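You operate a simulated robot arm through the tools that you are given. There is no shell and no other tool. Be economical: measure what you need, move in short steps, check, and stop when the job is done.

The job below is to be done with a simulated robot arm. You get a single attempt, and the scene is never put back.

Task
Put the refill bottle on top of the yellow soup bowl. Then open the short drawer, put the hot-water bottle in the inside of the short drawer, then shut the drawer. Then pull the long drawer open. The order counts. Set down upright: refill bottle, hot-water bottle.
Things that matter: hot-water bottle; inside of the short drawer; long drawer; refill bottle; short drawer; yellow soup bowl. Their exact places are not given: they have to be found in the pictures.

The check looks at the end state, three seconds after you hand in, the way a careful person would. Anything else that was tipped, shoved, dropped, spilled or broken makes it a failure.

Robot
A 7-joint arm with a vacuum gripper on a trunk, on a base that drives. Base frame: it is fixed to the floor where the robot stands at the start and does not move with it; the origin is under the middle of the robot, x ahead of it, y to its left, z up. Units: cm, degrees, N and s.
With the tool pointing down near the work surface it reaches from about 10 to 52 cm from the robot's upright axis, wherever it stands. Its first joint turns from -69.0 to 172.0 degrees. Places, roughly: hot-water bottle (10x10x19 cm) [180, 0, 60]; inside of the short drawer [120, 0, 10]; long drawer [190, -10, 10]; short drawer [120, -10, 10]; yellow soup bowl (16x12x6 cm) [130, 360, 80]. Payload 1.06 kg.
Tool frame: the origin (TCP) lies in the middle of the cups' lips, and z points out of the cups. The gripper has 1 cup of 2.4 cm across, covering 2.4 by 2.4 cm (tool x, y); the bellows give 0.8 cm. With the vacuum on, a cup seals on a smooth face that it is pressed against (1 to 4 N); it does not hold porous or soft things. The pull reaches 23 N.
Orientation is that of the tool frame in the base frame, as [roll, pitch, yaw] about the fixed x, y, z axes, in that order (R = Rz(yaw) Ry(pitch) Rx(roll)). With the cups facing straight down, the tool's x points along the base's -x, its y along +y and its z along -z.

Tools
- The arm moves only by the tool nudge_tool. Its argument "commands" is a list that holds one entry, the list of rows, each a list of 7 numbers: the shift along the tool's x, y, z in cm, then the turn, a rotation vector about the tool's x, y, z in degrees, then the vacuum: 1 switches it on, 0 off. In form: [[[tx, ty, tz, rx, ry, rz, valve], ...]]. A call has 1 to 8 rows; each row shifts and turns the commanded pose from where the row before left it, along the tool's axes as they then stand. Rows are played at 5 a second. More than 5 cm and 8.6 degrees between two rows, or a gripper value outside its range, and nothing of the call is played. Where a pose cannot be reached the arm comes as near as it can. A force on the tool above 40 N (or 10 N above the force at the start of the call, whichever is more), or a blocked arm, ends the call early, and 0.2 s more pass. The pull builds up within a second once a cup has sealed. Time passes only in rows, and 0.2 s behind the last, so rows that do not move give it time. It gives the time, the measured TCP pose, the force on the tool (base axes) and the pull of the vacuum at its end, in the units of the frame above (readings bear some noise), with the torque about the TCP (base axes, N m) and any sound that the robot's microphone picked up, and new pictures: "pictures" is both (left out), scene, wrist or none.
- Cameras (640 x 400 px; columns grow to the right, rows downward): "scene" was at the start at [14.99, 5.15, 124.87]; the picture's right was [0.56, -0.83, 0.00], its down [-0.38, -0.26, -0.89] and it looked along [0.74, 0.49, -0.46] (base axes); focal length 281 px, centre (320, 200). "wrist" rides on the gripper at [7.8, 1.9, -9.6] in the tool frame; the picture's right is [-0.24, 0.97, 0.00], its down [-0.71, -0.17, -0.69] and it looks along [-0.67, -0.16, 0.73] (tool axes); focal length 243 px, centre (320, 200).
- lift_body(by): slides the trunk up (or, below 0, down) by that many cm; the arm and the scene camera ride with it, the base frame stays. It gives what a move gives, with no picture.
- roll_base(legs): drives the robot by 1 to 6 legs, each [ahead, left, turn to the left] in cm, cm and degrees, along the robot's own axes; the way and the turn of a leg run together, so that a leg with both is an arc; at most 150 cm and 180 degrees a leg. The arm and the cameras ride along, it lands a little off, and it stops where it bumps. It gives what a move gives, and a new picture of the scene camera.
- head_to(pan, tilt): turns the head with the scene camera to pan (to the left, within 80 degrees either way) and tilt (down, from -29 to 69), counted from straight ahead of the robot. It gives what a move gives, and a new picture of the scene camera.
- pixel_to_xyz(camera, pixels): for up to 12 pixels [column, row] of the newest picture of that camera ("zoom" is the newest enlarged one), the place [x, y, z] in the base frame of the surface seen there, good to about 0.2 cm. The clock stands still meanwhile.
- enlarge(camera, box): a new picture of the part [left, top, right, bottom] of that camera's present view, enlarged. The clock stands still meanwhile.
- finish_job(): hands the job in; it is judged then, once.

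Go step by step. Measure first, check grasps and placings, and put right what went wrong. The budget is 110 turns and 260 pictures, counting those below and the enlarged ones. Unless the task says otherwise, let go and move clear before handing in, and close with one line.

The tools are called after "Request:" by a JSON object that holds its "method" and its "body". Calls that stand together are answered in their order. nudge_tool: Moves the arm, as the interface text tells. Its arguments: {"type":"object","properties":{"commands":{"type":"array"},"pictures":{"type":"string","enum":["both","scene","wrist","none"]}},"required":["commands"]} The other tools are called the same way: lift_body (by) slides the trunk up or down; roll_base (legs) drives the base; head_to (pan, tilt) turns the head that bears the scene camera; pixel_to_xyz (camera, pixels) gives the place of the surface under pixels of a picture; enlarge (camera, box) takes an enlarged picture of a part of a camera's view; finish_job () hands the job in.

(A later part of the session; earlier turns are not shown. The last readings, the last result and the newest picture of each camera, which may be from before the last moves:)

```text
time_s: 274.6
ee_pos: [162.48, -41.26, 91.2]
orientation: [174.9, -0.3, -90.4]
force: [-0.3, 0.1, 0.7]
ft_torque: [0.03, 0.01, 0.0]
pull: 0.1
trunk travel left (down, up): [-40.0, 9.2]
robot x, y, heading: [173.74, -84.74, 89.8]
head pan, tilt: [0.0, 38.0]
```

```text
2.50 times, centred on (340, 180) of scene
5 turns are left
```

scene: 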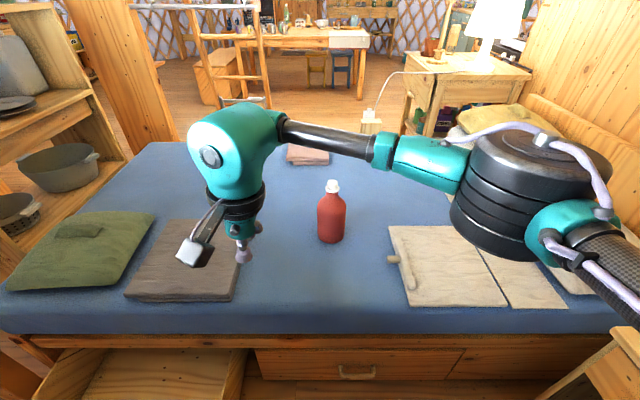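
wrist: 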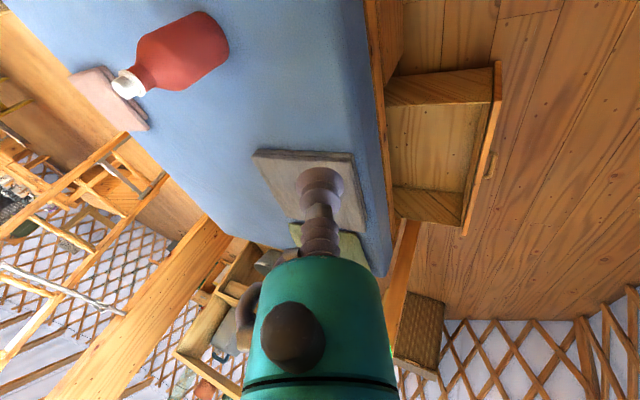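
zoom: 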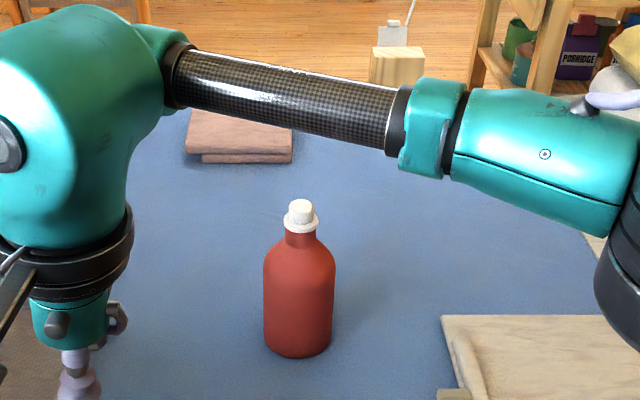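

Only five turns remain, so I batch calls. The bottle stands clear at zoom (300,280); I measure its cap and the long drawer's handle, then drive close and raise the trunk.

Request:
{"method": "pixel_to_xyz", "body": {"camera": "zoom", "pixels": [[300, 205], [294, 206], [307, 206], [300, 212], [300, 201], [266, 300], [334, 300], [300, 300], [300, 350], [318, 222], [282, 222], [300, 232]]}}

Request:
{"method": "pixel_to_xyz", "body": {"camera": "scene", "pixels": [[340, 369], [342, 375], [357, 377], [357, 375], [373, 375], [374, 369], [350, 355], [462, 365], [258, 360]]}}

Request:
{"method": "roll_base", "body": {"legs": [[32, 0, 0]]}}

Request:
{"method": "lift_body", "body": {"by": 5}}

Request:
{"method": "nudge_tool", "body": {"commands": [[[0, 0, 0, 5.1, 0, 0, 0], [0, 0, 0, 0, 0, 0, 0]]], "pictures": "both"}}

Request:
{"method": "pixel_to_xyz", "body": {"camera": "scene", "pixels": [[320, 200], [340, 220]]}}

```text
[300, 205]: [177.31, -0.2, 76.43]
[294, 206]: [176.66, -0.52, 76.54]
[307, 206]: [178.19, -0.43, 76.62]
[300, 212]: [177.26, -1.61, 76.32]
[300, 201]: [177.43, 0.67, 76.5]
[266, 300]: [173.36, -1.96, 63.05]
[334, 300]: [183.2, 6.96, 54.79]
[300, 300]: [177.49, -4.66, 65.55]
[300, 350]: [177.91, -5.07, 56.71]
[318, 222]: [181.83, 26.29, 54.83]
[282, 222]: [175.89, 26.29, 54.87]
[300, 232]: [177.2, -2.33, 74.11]
```

```text
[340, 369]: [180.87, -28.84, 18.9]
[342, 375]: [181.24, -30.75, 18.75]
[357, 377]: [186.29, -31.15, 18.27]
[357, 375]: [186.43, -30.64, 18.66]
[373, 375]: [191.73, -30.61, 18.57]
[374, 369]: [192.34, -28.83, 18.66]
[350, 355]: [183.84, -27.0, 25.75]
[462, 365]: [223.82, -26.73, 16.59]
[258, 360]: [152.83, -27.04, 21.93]
```

```text
time_s: 276.7
ee_pos: [162.6, -9.18, 91.2]
orientation: [174.9, -0.2, -90.3]
force: [0.3, 0.4, 1.0]
ft_torque: [0.04, 0.01, -0.01]
pull: 0.0
trunk travel left (down, up): [-40.0, 9.2]
robot x, y, heading: [173.96, -52.53, 90.0]
head pan, tilt: [0.0, 38.0]
```

scene: 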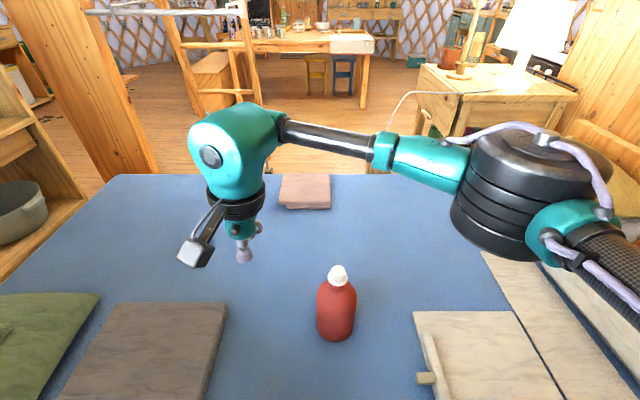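

```text
time_s: 277.6
ee_pos: [162.58, -9.08, 96.15]
orientation: [174.9, -0.2, -90.3]
force: [0.0, 0.0, 0.2]
ft_torque: [-0.01, 0.02, 0.01]
pull: 0.2
trunk travel left (down, up): [-45.0, 4.2]
robot x, y, heading: [173.86, -52.97, 90.0]
head pan, tilt: [0.0, 38.0]
```

```text
time_s: 278.2
ee_pos: [162.48, -9.34, 96.28]
orientation: [180.0, -0.2, -90.2]
force: [-0.1, -0.3, 1.1]
ft_torque: [0.03, -0.03, 0.01]
pull: 0.1
trunk travel left (down, up): [-45.0, 4.2]
robot x, y, heading: [173.67, -53.25, 90.0]
head pan, tilt: [0.0, 38.0]
```

scene: 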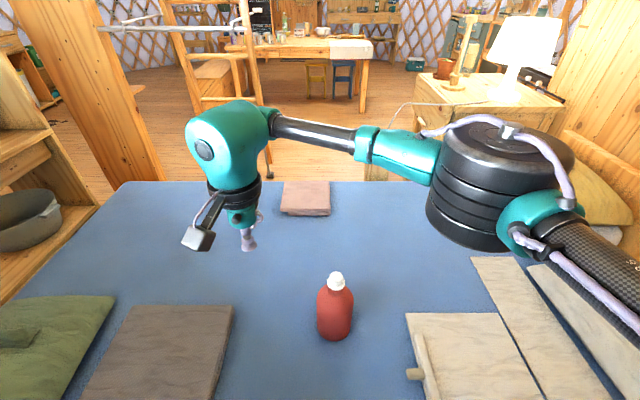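
wrist: 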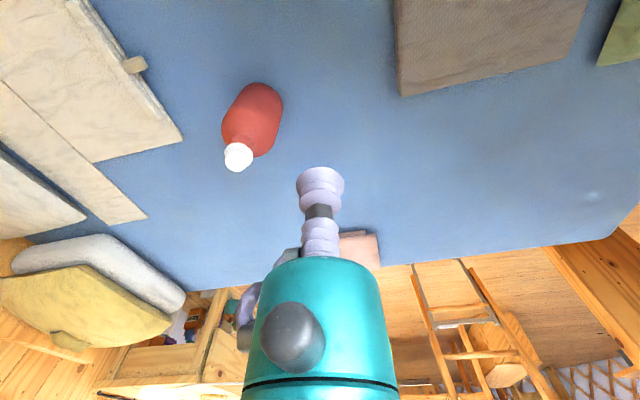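

```text
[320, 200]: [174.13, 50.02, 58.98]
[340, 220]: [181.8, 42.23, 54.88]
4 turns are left
```

The base got close; cap centre is (177.4, −0.45, 76.5). I now pick the bottle, back off, strafe to the open drawer, and lower it in, all guarded by force limits.

Request:
{"method": "nudge_tool", "body": {"commands": [[[-2.22, -3.73, 0, 0, 0, 0, 0], [-2.22, -3.73, 0, 0, 0, 0, 0], [-2.22, -3.73, 0, 0, 0, 0, 0], [-2.22, -3.73, 0, 0, 0, 0, 0], [0, 0, 4.5, 0, 0, 0, 0], [0, 0, 4.5, 0, 0, 0, 0], [0, 0, 4.5, 0, 0, 0, 0], [0, 0, 4.3, 0, 0, 0, 0]]], "pictures": "none"}}

Request:
{"method": "nudge_tool", "body": {"commands": [[[0, 0, 0, 0, 0, 0, 1], [0, 0, 1, 0, 0, 0, 1], [0, 0, 0.7, 0, 0, 0, 1], [0, 0, 0.5, 0, 0, 0, 1], [0, 0, 0, 0, 0, 0, 1], [0, 0, 0, 0, 0, 0, 1], [0, 0, 0, 0, 0, 0, 1]]], "pictures": "wrist"}}

Request:
{"method": "nudge_tool", "body": {"commands": [[[0, 0, -0.8, 0, 0, 0, 1], [0, 0, -1.5, 0, 0, 0, 1], [0, 0, -2.5, 0, 0, 0, 1], [0, 0, -3, 0, 0, 0, 1], [0, 0, -3, 0, 0, 0, 1], [0, 0, -3, 0, 0, 0, 1], [0, 0, 0, 0, 0, 0, 1]]], "pictures": "scene"}}

Request:
{"method": "roll_base", "body": {"legs": [[-40.3, 0, 0], [0, 46, 0]]}}

Request:
{"method": "lift_body", "body": {"by": -40}}

Request:
{"method": "lift_body", "body": {"by": -5}}

Request:
{"method": "nudge_tool", "body": {"commands": [[[0, 0, 0, 0, 0, 0, 1], [0, 0, 3.5, 0, 0, 0, 1], [0, 0, 3.5, 0, 0, 0, 1], [0, 0, 3.5, 0, 0, 0, 1], [0, 0, 3, 0, 0, 0, 1], [0, 0, 0, 0, 0, 0, 1]]], "pictures": "scene"}}

Request:
{"method": "nudge_tool", "body": {"commands": [[[0, 0, 0.7, 0, 0, 0, 1], [0, 0, 0.7, 0, 0, 0, 1], [0, 0, 0.7, 0, 0, 0, 1], [0, 0, 0.7, 0, 0, 0, 1], [0, 0, 0.6, 0, 0, 0, 1], [0, 0, 0.6, 0, 0, 0, 1], [0, 0, 0.5, 0, 0, 0, 1]]], "pictures": "scene"}}

```text
time_s: 280.0
ee_pos: [177.65, -0.28, 78.22]
orientation: [180.0, -0.1, -90.3]
force: [-0.3, -0.9, 0.8]
ft_torque: [-0.02, 0.01, 0.05]
pull: 0.0
trunk travel left (down, up): [-45.0, 4.2]
robot x, y, heading: [173.81, -52.68, 89.8]
head pan, tilt: [0.0, 38.0]
```

```text
time_s: 281.6
ee_pos: [177.53, -0.31, 76.32]
orientation: [180.0, -0.1, -90.2]
force: [3.9, 1.7, 15.8]
ft_torque: [0.04, -0.02, -0.01]
pull: 23.0
trunk travel left (down, up): [-45.0, 4.2]
robot x, y, heading: [173.77, -52.95, 90.1]
head pan, tilt: [0.0, 38.0]
```

wrist: 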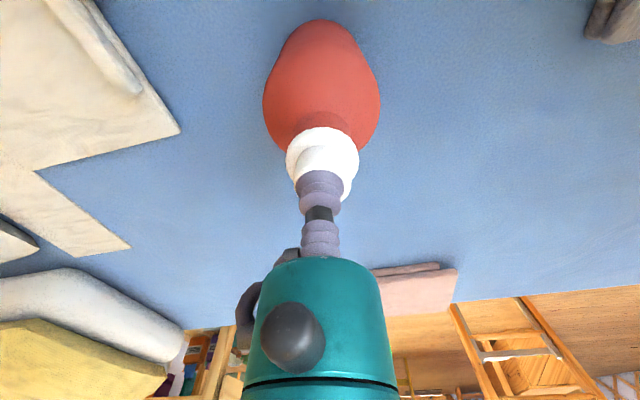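

```text
time_s: 283.2
ee_pos: [177.47, -0.4, 89.93]
orientation: [-179.9, -0.2, -90.3]
force: [0.1, -0.6, -4.3]
ft_torque: [-0.02, 0.03, -0.03]
pull: 22.6
trunk travel left (down, up): [-45.0, 4.2]
robot x, y, heading: [173.58, -53.1, 90.1]
head pan, tilt: [0.0, 38.0]
```

scene: 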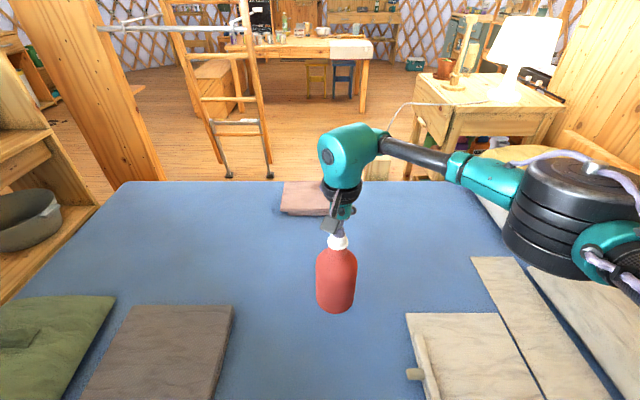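

```text
time_s: 285.6
ee_pos: [177.14, -37.18, 89.18]
orientation: [-179.9, -0.9, -90.0]
force: [-0.4, -0.5, -3.4]
ft_torque: [-0.03, 0.0, 0.0]
pull: 22.4
trunk travel left (down, up): [-45.0, 4.2]
robot x, y, heading: [173.49, -90.35, 90.3]
head pan, tilt: [0.0, 38.0]
stopped in leg 1: the robot was blocked; the commanded pose is now the measured one
```

scene: 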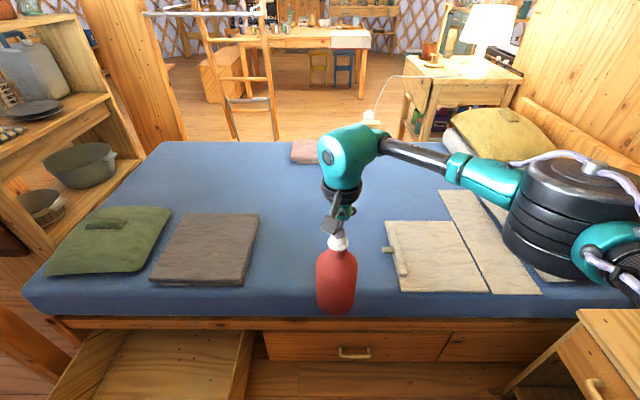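

```text
time_s: 289.5
ee_pos: [177.3, -35.13, 48.81]
orientation: [180.0, -1.4, -90.0]
force: [0.4, 0.9, -3.8]
ft_torque: [0.02, 0.01, 0.01]
pull: 23.3
trunk travel left (down, up): [-5.0, 44.2]
robot x, y, heading: [173.63, -88.65, 90.3]
head pan, tilt: [0.0, 38.0]
```

```text
time_s: 290.4
ee_pos: [177.34, -35.81, 43.84]
orientation: [-180.0, -1.3, -90.0]
force: [-0.4, 0.5, -2.5]
ft_torque: [0.02, 0.01, -0.01]
pull: 23.7
trunk travel left (down, up): [0.0, 49.2]
robot x, y, heading: [173.74, -89.13, 90.4]
head pan, tilt: [0.0, 38.0]
```

```text
time_s: 291.8
ee_pos: [177.23, -36.01, 30.43]
orientation: [179.9, -1.1, -90.0]
force: [-0.4, 0.1, -3.2]
ft_torque: [0.0, -0.02, -0.02]
pull: 22.7
trunk travel left (down, up): [0.0, 49.2]
robot x, y, heading: [173.57, -88.92, 90.5]
head pan, tilt: [0.0, 38.0]
```

scene: 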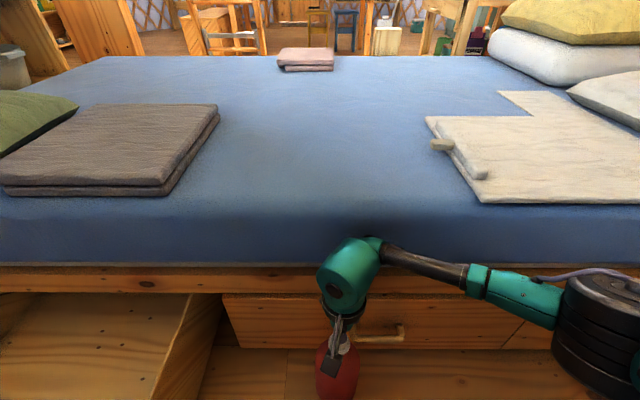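

```text
time_s: 293.4
ee_pos: [177.29, -36.21, 26.18]
orientation: [-180.0, -1.1, -90.0]
force: [0.4, 0.0, -3.0]
ft_torque: [0.03, -0.05, 0.02]
pull: 22.8
trunk travel left (down, up): [0.0, 49.2]
robot x, y, heading: [173.77, -88.91, 90.3]
head pan, tilt: [0.0, 38.0]
3 turns are left
```

scene: 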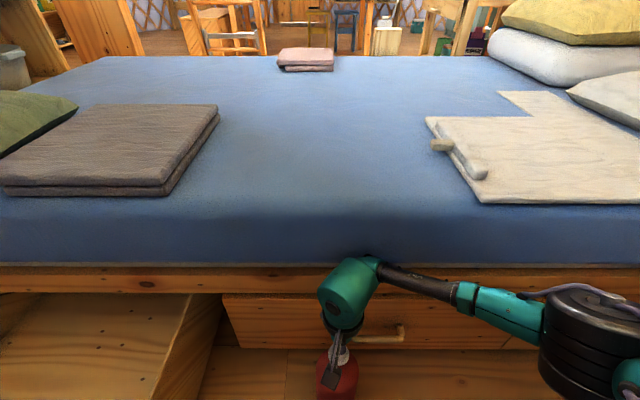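

The bottle hangs at (177.3, −36.2) because the radiator stopped the base early. I raise it, strafe to the drawer, set it down, release, push the drawer shut on its left side, then move toward the long drawer.

Request:
{"method": "nudge_tool", "body": {"commands": [[[0.65, 0, -4.5, 0, 0, 0, 1], [0.65, 0, -4.5, 0, 0, 0, 1], [0.65, 0, -4.5, 0, 0, 0, 1], [0.65, 0, -4.5, 0, 0, 0, 1], [0.65, 0, -4.5, 0, 0, 0, 1], [0.65, 0, -4.5, 0, 0, 0, 1], [0, 0, 0, 0, 0, 0, 1]]], "pictures": "none"}}

Request:
{"method": "roll_base", "body": {"legs": [[0, 46, -0.3]]}}

Request:
{"method": "nudge_tool", "body": {"commands": [[[0, 0, 4.6, 0, 0, 0, 1], [0, 0, 4.6, 0, 0, 0, 1], [0, 0, 4.6, 0, 0, 0, 1], [0, 0, 4.6, 0, 0, 0, 1], [0, 0, 4.6, 0, 0, 0, 1], [0, 0, 0, 0, 0, 0, 1]]], "pictures": "none"}}

Request:
{"method": "nudge_tool", "body": {"commands": [[[0, 0, 0.6, 0, 0, 0, 1], [0, 0, 0.6, 0, 0, 0, 1], [0, 0, 0.6, 0, 0, 0, 1], [0, 0, 0.6, 0, 0, 0, 1], [0, 0, 0.6, 0, 0, 0, 1], [0, 0, 0.6, 0, 0, 0, 1], [0, 0, 0.5, 0, 0, 0, 1]]], "pictures": "none"}}

Request:
{"method": "nudge_tool", "body": {"commands": [[[0, 0, -0.35, 0, 0, 0, 1], [0, 0, 0, 0, 0, 0, 1], [0, 0, 0, 0, 0, 0, 0], [0, 0, 0, 0, 0, 0, 0], [0, 0, 0, 0, 0, 0, 0], [0, 0, 0, 0, 0, 0, 0], [0, 0, 0, 0, 0, 0, 0]]], "pictures": "none"}}

Request:
{"method": "nudge_tool", "body": {"commands": [[[0, 0, -0.5, 0, 0, 0, 0], [0, 0, -0.8, 0, 0, 0, 0], [0, 0, -2, 0, 0, 0, 0], [0, 0, -4, 0, 0, 0, 0], [0, 0, -4, 0, 0, 0, 0], [0, 0, -4, 0, 0, 0, 0], [0, 0, -4, 0, 0, 0, 0], [0, 0, -3, 0, 0, 0, 0]]], "pictures": "both"}}

Request:
{"method": "roll_base", "body": {"legs": [[-7, 26, 0]]}}

Request:
{"method": "nudge_tool", "body": {"commands": [[[4.5, 0, 0, 0, 0, 0, 0], [4.5, 0, 0, 0, 0, 0, 0], [4.5, 0, 0, 0, 0, 0, 0], [0, 0, 0, 0, -7.5, 0, 0], [0, 0, 0, 0, -7.5, 0, 0], [0, 0, 0, 0, -7.5, 0, 0], [0, 0, 0, 0, -7.5, 0, 0], [0, 0, 0, 0, 0, 0, 0]]], "pictures": "none"}}

Request:
{"method": "nudge_tool", "body": {"commands": [[[2.25, 0, 3.9, 0, 0, 0, 0], [2.25, 0, 3.9, 0, 0, 0, 0], [2.25, 0, 3.9, 0, 0, 0, 0], [2.25, 0, 3.9, 0, 0, 0, 0], [2.25, 0, 3.9, 0, 0, 0, 0], [2.25, 0, 3.9, 0, 0, 0, 0], [0, 0, 0, 0, 0, 0, 0]]], "pictures": "both"}}

Request:
{"method": "roll_base", "body": {"legs": [[14, 0, 0]]}}

Request:
{"method": "nudge_tool", "body": {"commands": [[[-3.46, 0, 2, 0, 0, 0, 0], [-3.46, 0, 2, 0, 0, 0, 0], [-3.46, 0, 2, 0, 0, 0, 0], [-3.46, 0, 2, 0, 0, 0, 0], [-0.87, 0, 0.5, 0, 0, 0, 0], [-0.87, 0, 0.5, 0, 0, 0, 0], [-0.87, 0, 0.5, 0, 0, 0, 0], [0, 0, 0, 0, 0, 0, 0]]], "pictures": "both"}}

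Request:
{"method": "nudge_tool", "body": {"commands": [[[3.46, 0, -2, 0, 0, 0, 0], [3.46, 0, -2, 0, 0, 0, 0], [1.73, 0, -1, 0, 0, 0, 0], [0, 0, 0, 0, 0, 0, 0]]], "pictures": "scene"}}

```text
time_s: 295.2
ee_pos: [177.1, -39.5, 53.51]
orientation: [179.9, -0.9, -90.1]
force: [0.2, -0.1, -3.4]
ft_torque: [0.03, -0.03, 0.01]
pull: 22.9
trunk travel left (down, up): [0.0, 49.2]
robot x, y, heading: [173.85, -88.83, 90.5]
head pan, tilt: [0.0, 38.0]
stopped in row 7: the arm was blocked; the commanded pose is now the measured one
```

```text
time_s: 297.9
ee_pos: [131.28, -40.48, 53.94]
orientation: [180.0, -0.3, -90.0]
force: [0.0, -0.8, -3.2]
ft_torque: [-0.03, 0.03, 0.0]
pull: 22.9
trunk travel left (down, up): [0.0, 49.2]
robot x, y, heading: [127.94, -89.41, 90.4]
head pan, tilt: [0.0, 38.0]
```

scene: 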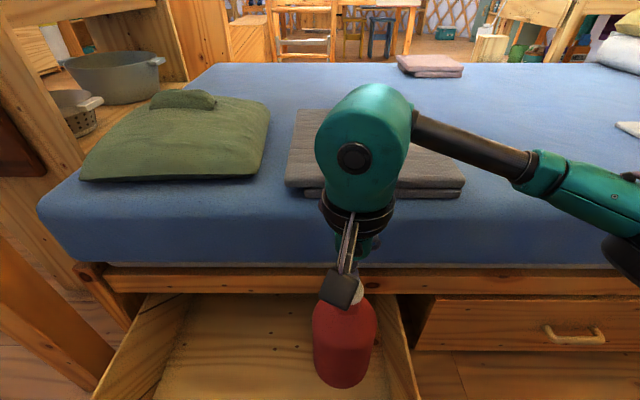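

```text
time_s: 299.3
ee_pos: [131.24, -40.45, 31.02]
orientation: [-179.9, -0.2, -90.1]
force: [-0.5, 0.6, -3.0]
ft_torque: [0.03, 0.01, -0.02]
pull: 22.7
trunk travel left (down, up): [0.0, 49.2]
robot x, y, heading: [128.02, -89.16, 90.3]
head pan, tilt: [0.0, 38.0]
```

```text
time_s: 300.9
ee_pos: [131.15, -40.45, 26.84]
orientation: [-179.9, -0.1, -90.0]
force: [5.1, -0.8, 20.4]
ft_torque: [0.08, -0.01, -0.04]
pull: 22.5
trunk travel left (down, up): [0.0, 49.2]
robot x, y, heading: [127.91, -88.98, 90.4]
head pan, tilt: [0.0, 38.0]
```

```text
time_s: 302.5
ee_pos: [131.27, -40.56, 27.18]
orientation: [-180.0, -0.2, -90.0]
force: [0.5, 0.0, 3.2]
ft_torque: [0.01, 0.02, -0.01]
pull: 0.1
trunk travel left (down, up): [0.0, 49.2]
robot x, y, heading: [127.91, -89.11, 90.3]
head pan, tilt: [0.0, 38.0]
```

```text
time_s: 304.3
ee_pos: [131.42, -40.43, 49.46]
orientation: [-179.9, -0.2, -90.0]
force: [0.3, 0.8, -0.3]
ft_torque: [0.01, 0.01, 0.01]
pull: 0.0
trunk travel left (down, up): [0.0, 49.2]
robot x, y, heading: [127.85, -89.24, 90.2]
head pan, tilt: [0.0, 38.0]
```

scene: 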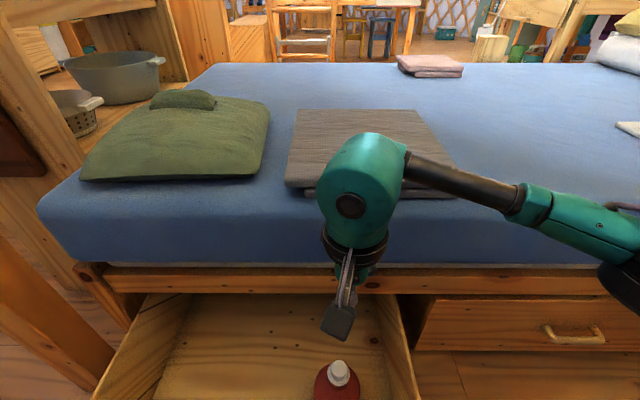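
wrist: 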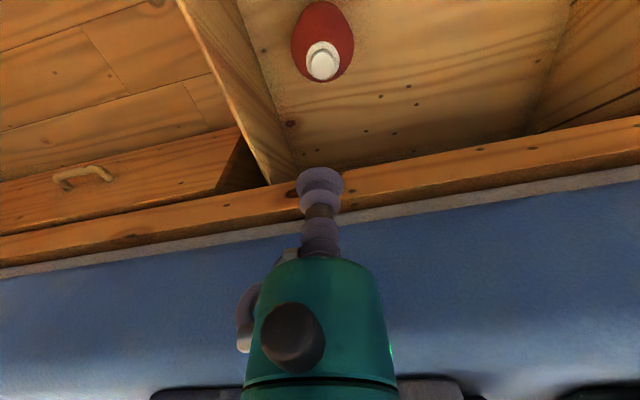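

```text
time_s: 306.2
ee_pos: [105.5, -47.7, 49.43]
orientation: [-180.0, -0.3, -90.1]
force: [0.6, 0.0, 0.1]
ft_torque: [0.01, -0.04, 0.03]
pull: 0.2
trunk travel left (down, up): [0.0, 49.2]
robot x, y, heading: [102.07, -96.35, 90.3]
head pan, tilt: [0.0, 38.0]
```

scene: 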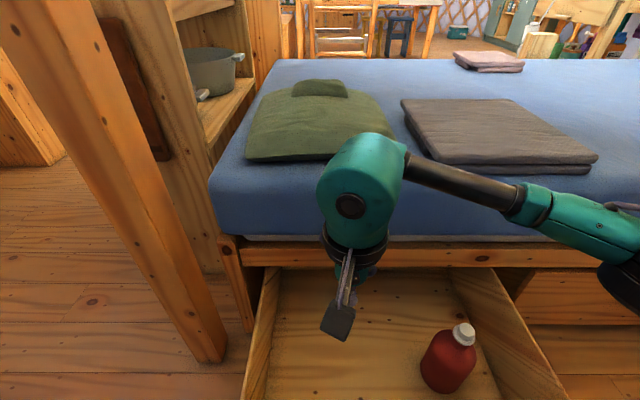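

```text
time_s: 308.1
ee_pos: [105.49, -61.28, 49.43]
orientation: [-180.0, 29.8, -90.1]
force: [1.0, -0.5, 0.3]
ft_torque: [0.02, -0.02, 0.02]
pull: 0.0
trunk travel left (down, up): [0.0, 49.2]
robot x, y, heading: [101.89, -96.54, 90.5]
head pan, tilt: [0.0, 38.0]
```

```text
time_s: 309.6
ee_pos: [105.23, -61.38, 22.43]
orientation: [-180.0, 29.9, -90.1]
force: [0.1, 0.0, -0.3]
ft_torque: [-0.03, -0.03, -0.01]
pull: 0.0
trunk travel left (down, up): [0.0, 49.2]
robot x, y, heading: [101.82, -96.47, 90.2]
head pan, tilt: [0.0, 38.0]
```

scene: 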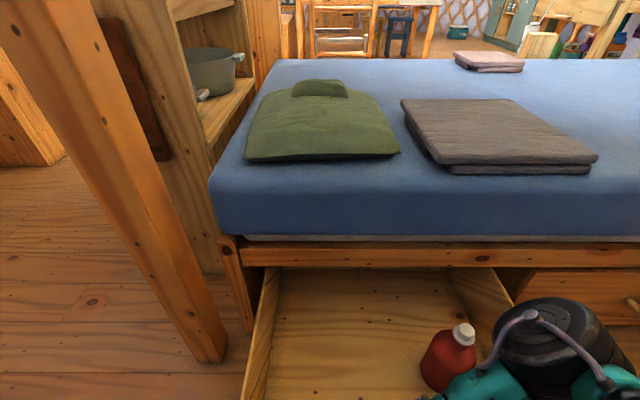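
wrist: 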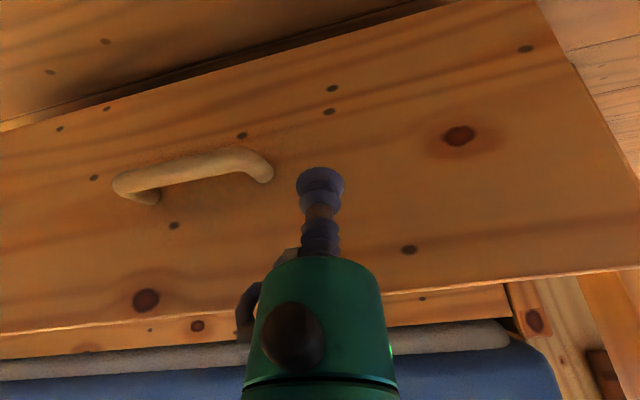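

```text
time_s: 311.0
ee_pos: [105.36, -47.58, 22.44]
orientation: [-180.0, 29.7, -90.0]
force: [0.1, -0.1, -0.5]
ft_torque: [-0.03, -0.03, -0.02]
pull: 0.1
trunk travel left (down, up): [0.0, 49.2]
robot x, y, heading: [102.09, -82.66, 90.3]
head pan, tilt: [0.0, 38.0]
```

scene: 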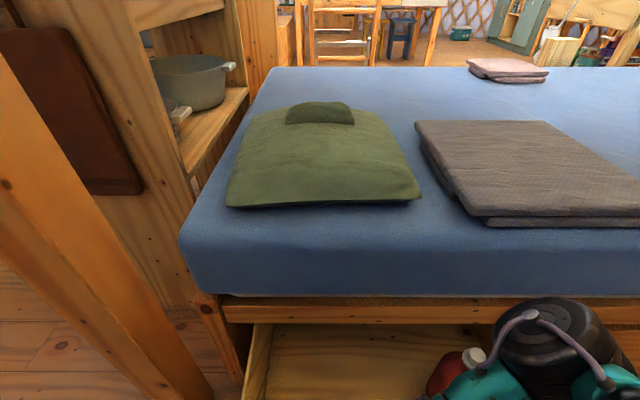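

```text
time_s: 312.8
ee_pos: [105.33, -28.65, 22.38]
orientation: [-180.0, 29.7, -90.1]
force: [0.2, -1.5, -0.2]
ft_torque: [0.01, -0.03, 0.0]
pull: 0.0
trunk travel left (down, up): [0.0, 49.2]
robot x, y, heading: [101.96, -82.45, 90.2]
head pan, tilt: [0.0, 38.0]
```

scene: 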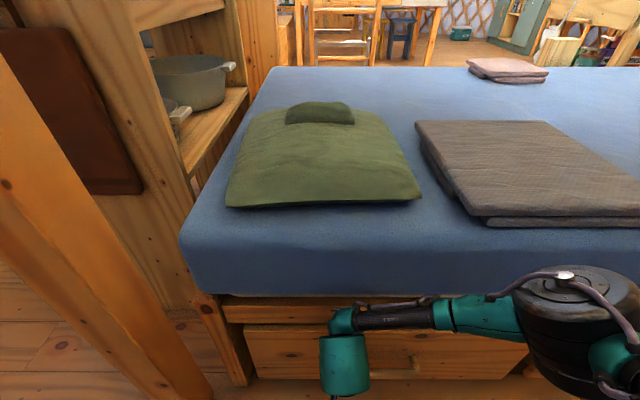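
wrist: 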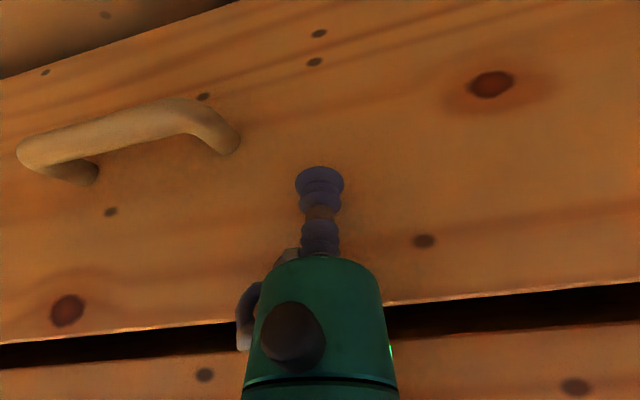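

```text
time_s: 313.8
ee_pos: [105.34, -38.58, 22.48]
orientation: [-179.8, 29.8, -90.1]
force: [0.1, 0.1, 0.4]
ft_torque: [0.01, 0.01, 0.0]
pull: 0.1
trunk travel left (down, up): [0.0, 49.2]
robot x, y, heading: [102.0, -82.56, 90.2]
head pan, tilt: [0.0, 38.0]
2 turns are left
```

scene: 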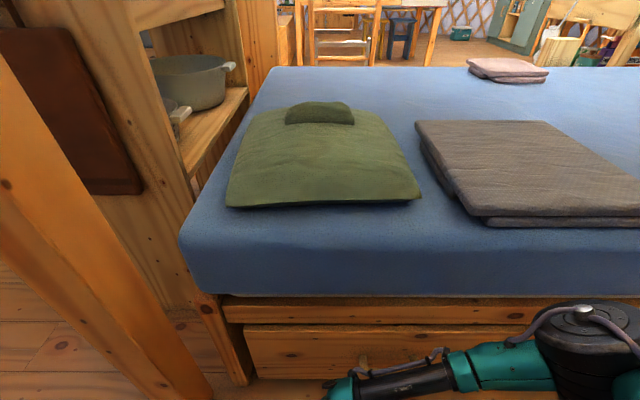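

The bottle stands upright and the short drawer is pushed nearly flush (face ≈ −27.5). I push it home once more, strafe to the long drawer, find its face by contact, hook behind its handle, pull it open, unhook, and look.

Request:
{"method": "nudge_tool", "body": {"commands": [[[-3.46, 0, 2, 0, 0, 0, 0], [-3.46, 0, 2, 0, 0, 0, 0], [-1.3, 0, 0.75, 0, 0, 0, 0], [-0.43, 0, 0.25, 0, 0, 0, 0], [-0.43, 0, 0.25, 0, 0, 0, 0], [-0.43, 0, 0.25, 0, 0, 0, 0], [0, 0, 0, 0, 0, 0, 0]]], "pictures": "none"}}

Request:
{"method": "nudge_tool", "body": {"commands": [[[3.46, 0, -2, 0, 0, 0, 0], [3.46, 0, -2, 0, 0, 0, 0], [1.73, 0, -1, 0, 0, 0, 0], [0, 0, 0, 0, 0, 0, 0]]], "pictures": "none"}}

Request:
{"method": "roll_base", "body": {"legs": [[0, -81, 0]]}}

Request:
{"method": "nudge_tool", "body": {"commands": [[[-3.46, 0, 2, 0, 0, 0, 0], [-3.46, 0, 2, 0, 0, 0, 0], [-0.69, 0, 0.4, 0, 0, 0, 0], [-0.69, 0, 0.4, 0, 0, 0, 0], [-0.69, 0, 0.4, 0, 0, 0, 0], [-0.69, 0, 0.4, 0, 0, 0, 0], [-0.69, 0, 0.4, 0, 0, 0, 0], [-0.69, 0, 0.4, 0, 0, 0, 0]]], "pictures": "none"}}

Request:
{"method": "nudge_tool", "body": {"commands": [[[0.43, 0, -0.25, 0, 0, 0, 0], [0, 0, 0, 0, 0, 0, 0], [0.6, 0, 1.04, 0, 0, 0, 0], [0.6, 0, 1.04, 0, 0, 0, 0], [0.6, 0, 1.04, 0, 0, 0, 0], [0.6, 0, 1.04, 0, 0, 0, 0], [0, 0, 0, 0, 0, 0, 0]]], "pictures": "wrist"}}

Request:
{"method": "nudge_tool", "body": {"commands": [[[0.87, 0, -0.5, 0, 0, 0, 0], [0.87, 0, -0.5, 0, 0, 0, 0], [0.87, 0, -0.5, 0, 0, 0, 0], [0.87, 0, -0.5, 0, 0, 0, 0], [0.87, 0, -0.5, 0, 0, 0, 0], [0, 0, 0, 0, 0, 0, 0]]], "pictures": "wrist"}}

Request:
{"method": "roll_base", "body": {"legs": [[-6, 0, 0]]}}

Request:
{"method": "nudge_tool", "body": {"commands": [[[1.73, 0, -1, 0, 0, 0, 0], [1.73, 0, -1, 0, 0, 0, 0], [1.73, 0, -1, 0, 0, 0, 0], [1.73, 0, -1, 0, 0, 0, 0], [1.73, 0, -1, 0, 0, 0, 0], [1.73, 0, -1, 0, 0, 0, 0], [0, 0, 0, 0, 0, 0, 0]]], "pictures": "wrist"}}

Request:
{"method": "nudge_tool", "body": {"commands": [[[-0.6, 0, 0.35, 0, 0, 0, 0], [0, 0, -1.5, 0, 0, 0, 0], [0, 0, -3, 0, 0, 0, 0], [0, 0, -4, 0, 0, 0, 0], [0, 0, 0, 0, 0, 0, 0]]], "pictures": "none"}}

Request:
{"method": "head_to", "body": {"pan": 15, "tilt": 48}}

Request:
{"method": "head_to", "body": {"pan": 50, "tilt": 40}}

Request:
{"method": "pixel_to_xyz", "body": {"camera": "scene", "pixels": [[320, 300], [250, 300], [200, 300], [380, 300], [320, 340], [150, 300], [250, 340], [200, 340], [400, 340], [450, 340], [300, 380], [200, 270]]}}

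```text
time_s: 315.4
ee_pos: [105.31, -27.97, 22.29]
orientation: [-180.0, 29.5, -90.0]
force: [0.1, -19.6, -5.8]
ft_torque: [0.14, 0.01, -0.01]
pull: 0.1
trunk travel left (down, up): [0.0, 49.2]
robot x, y, heading: [102.14, -82.33, 90.2]
head pan, tilt: [0.0, 38.0]
```

```text
time_s: 316.4
ee_pos: [105.46, -37.68, 22.52]
orientation: [-180.0, 29.7, -90.1]
force: [-0.2, -0.3, 0.2]
ft_torque: [-0.06, 0.0, 0.02]
pull: 0.0
trunk travel left (down, up): [0.0, 49.2]
robot x, y, heading: [101.82, -82.44, 90.2]
head pan, tilt: [0.0, 38.0]
```

```text
time_s: 320.8
ee_pos: [188.28, -37.26, 22.53]
orientation: [-180.0, 29.8, -90.1]
force: [0.3, -0.3, 0.0]
ft_torque: [0.03, 0.02, 0.01]
pull: 0.0
trunk travel left (down, up): [0.0, 49.2]
robot x, y, heading: [184.85, -82.27, 90.3]
head pan, tilt: [0.0, 38.0]
```

scene: 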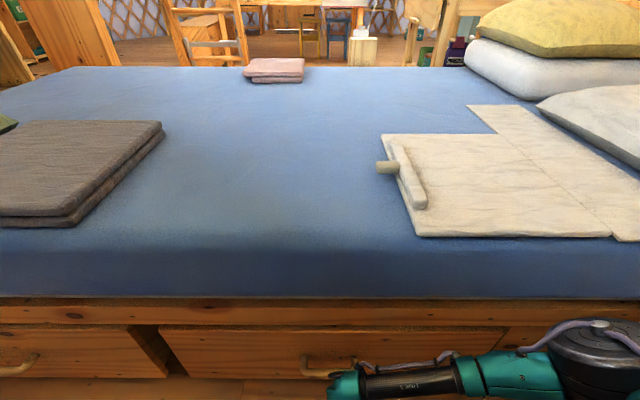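

```text
time_s: 322.0
ee_pos: [188.3, -27.83, 22.04]
orientation: [-179.9, 28.9, -89.9]
force: [2.7, -9.7, 6.0]
ft_torque: [0.34, 0.14, 0.04]
pull: 0.0
trunk travel left (down, up): [0.0, 49.2]
robot x, y, heading: [184.64, -82.4, 90.2]
head pan, tilt: [0.0, 38.0]
stopped in row 6: the force on the tool passed its limit (the readings are from after the stop); the commanded pose is now the measured one
```

```text
time_s: 322.8
ee_pos: [188.29, -28.24, 21.91]
orientation: [180.0, 29.1, -90.2]
force: [4.8, -14.8, 20.2]
ft_torque: [1.05, -0.01, -0.27]
pull: 0.0
trunk travel left (down, up): [0.0, 49.2]
robot x, y, heading: [184.69, -82.07, 90.3]
head pan, tilt: [0.0, 38.0]
stopped in row 3: the force on the tool passed its limit (the readings are from after the stop); the commanded pose is now the measured one
```

wrist: 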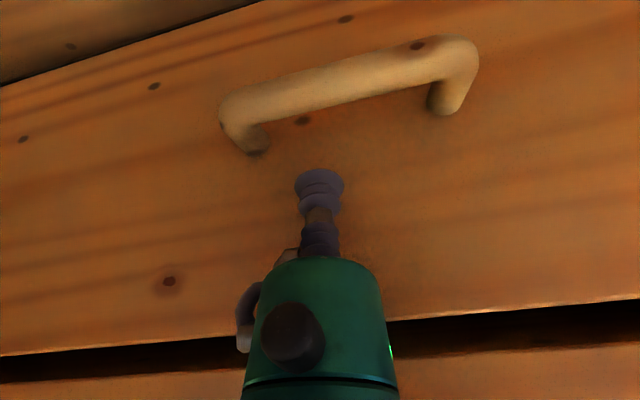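

```text
time_s: 324.2
ee_pos: [188.19, -33.2, 21.74]
orientation: [179.9, 29.1, -90.2]
force: [0.0, 0.0, 0.2]
ft_torque: [0.0, 0.01, 0.02]
pull: 0.1
trunk travel left (down, up): [0.0, 49.2]
robot x, y, heading: [184.78, -82.51, 90.0]
head pan, tilt: [0.0, 38.0]
```

wrist: 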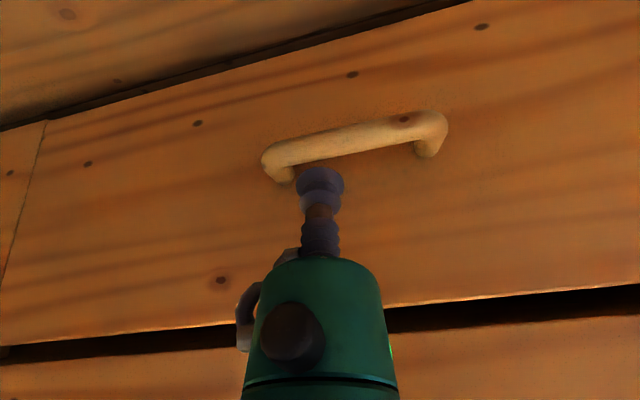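

```text
time_s: 325.3
ee_pos: [188.43, -39.07, 21.72]
orientation: [179.9, 29.0, -90.1]
force: [0.0, 0.7, 0.5]
ft_torque: [-0.01, 0.0, -0.02]
pull: 0.2
trunk travel left (down, up): [0.0, 49.2]
robot x, y, heading: [185.03, -88.32, 90.1]
head pan, tilt: [0.0, 38.0]
stopped in leg 1: the robot was blocked; the commanded pose is now the measured one
```

scene: 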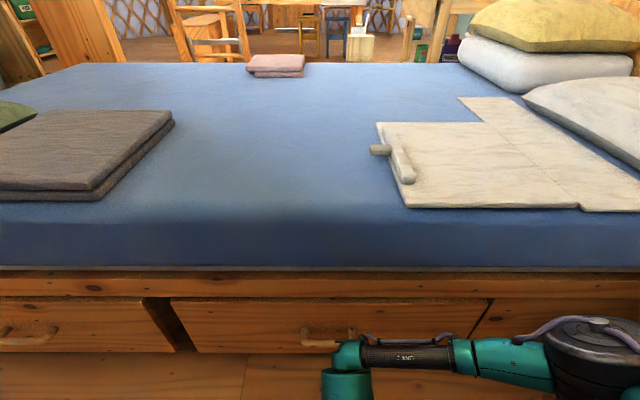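

```text
time_s: 326.9
ee_pos: [188.28, -51.3, 22.0]
orientation: [-179.9, 29.0, -90.1]
force: [-0.5, -0.3, -0.2]
ft_torque: [-0.02, 0.01, 0.01]
pull: 0.0
trunk travel left (down, up): [0.0, 49.2]
robot x, y, heading: [184.46, -88.18, 90.4]
head pan, tilt: [0.0, 38.0]
```

wrist: 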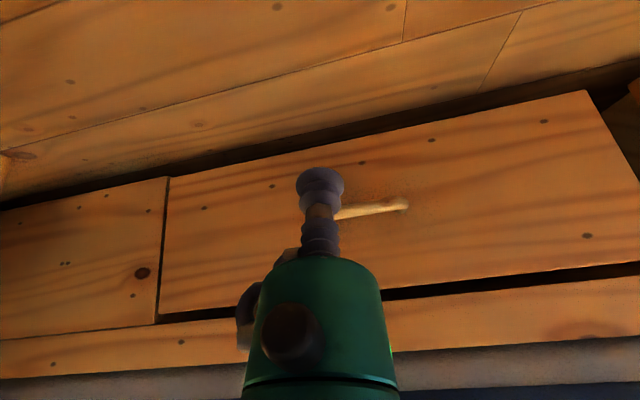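

```text
time_s: 328.1
ee_pos: [188.15, -54.7, 29.26]
orientation: [180.0, 28.9, -90.2]
force: [-0.4, 0.4, 0.8]
ft_torque: [-0.02, 0.02, 0.01]
pull: 0.1
trunk travel left (down, up): [0.0, 49.2]
robot x, y, heading: [184.52, -88.03, 90.1]
head pan, tilt: [0.0, 38.0]
```

```text
time_s: 328.9
ee_pos: [188.22, -54.68, 29.25]
orientation: [180.0, 28.9, -90.1]
force: [0.1, -0.8, 0.7]
ft_torque: [-0.02, 0.01, -0.03]
pull: 0.0
trunk travel left (down, up): [0.0, 49.2]
robot x, y, heading: [184.97, -87.99, 90.3]
head pan, tilt: [15.0, 48.0]
```

scene: 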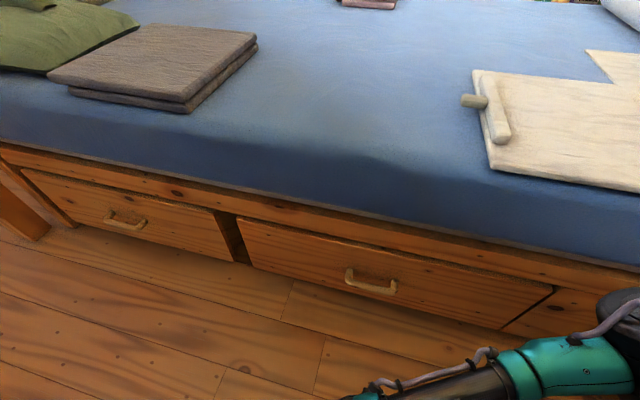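

```text
time_s: 329.9
ee_pos: [188.25, -54.64, 29.37]
orientation: [-180.0, 28.9, -90.0]
force: [0.9, 1.2, 1.0]
ft_torque: [0.03, 0.03, 0.0]
pull: 0.1
trunk travel left (down, up): [0.0, 49.2]
robot x, y, heading: [184.75, -88.49, 90.2]
head pan, tilt: [50.0, 40.0]
```

scene: 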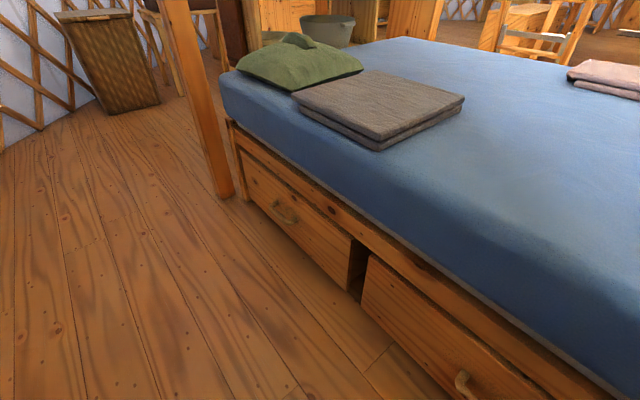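

```text
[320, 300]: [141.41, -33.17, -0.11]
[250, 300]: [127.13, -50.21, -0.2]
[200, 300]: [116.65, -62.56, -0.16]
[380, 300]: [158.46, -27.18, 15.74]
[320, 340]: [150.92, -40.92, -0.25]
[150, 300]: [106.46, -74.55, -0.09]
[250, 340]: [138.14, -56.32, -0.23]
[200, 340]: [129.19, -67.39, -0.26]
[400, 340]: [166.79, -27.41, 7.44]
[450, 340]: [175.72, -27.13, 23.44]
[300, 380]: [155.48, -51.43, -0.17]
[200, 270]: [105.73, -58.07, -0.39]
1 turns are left
```

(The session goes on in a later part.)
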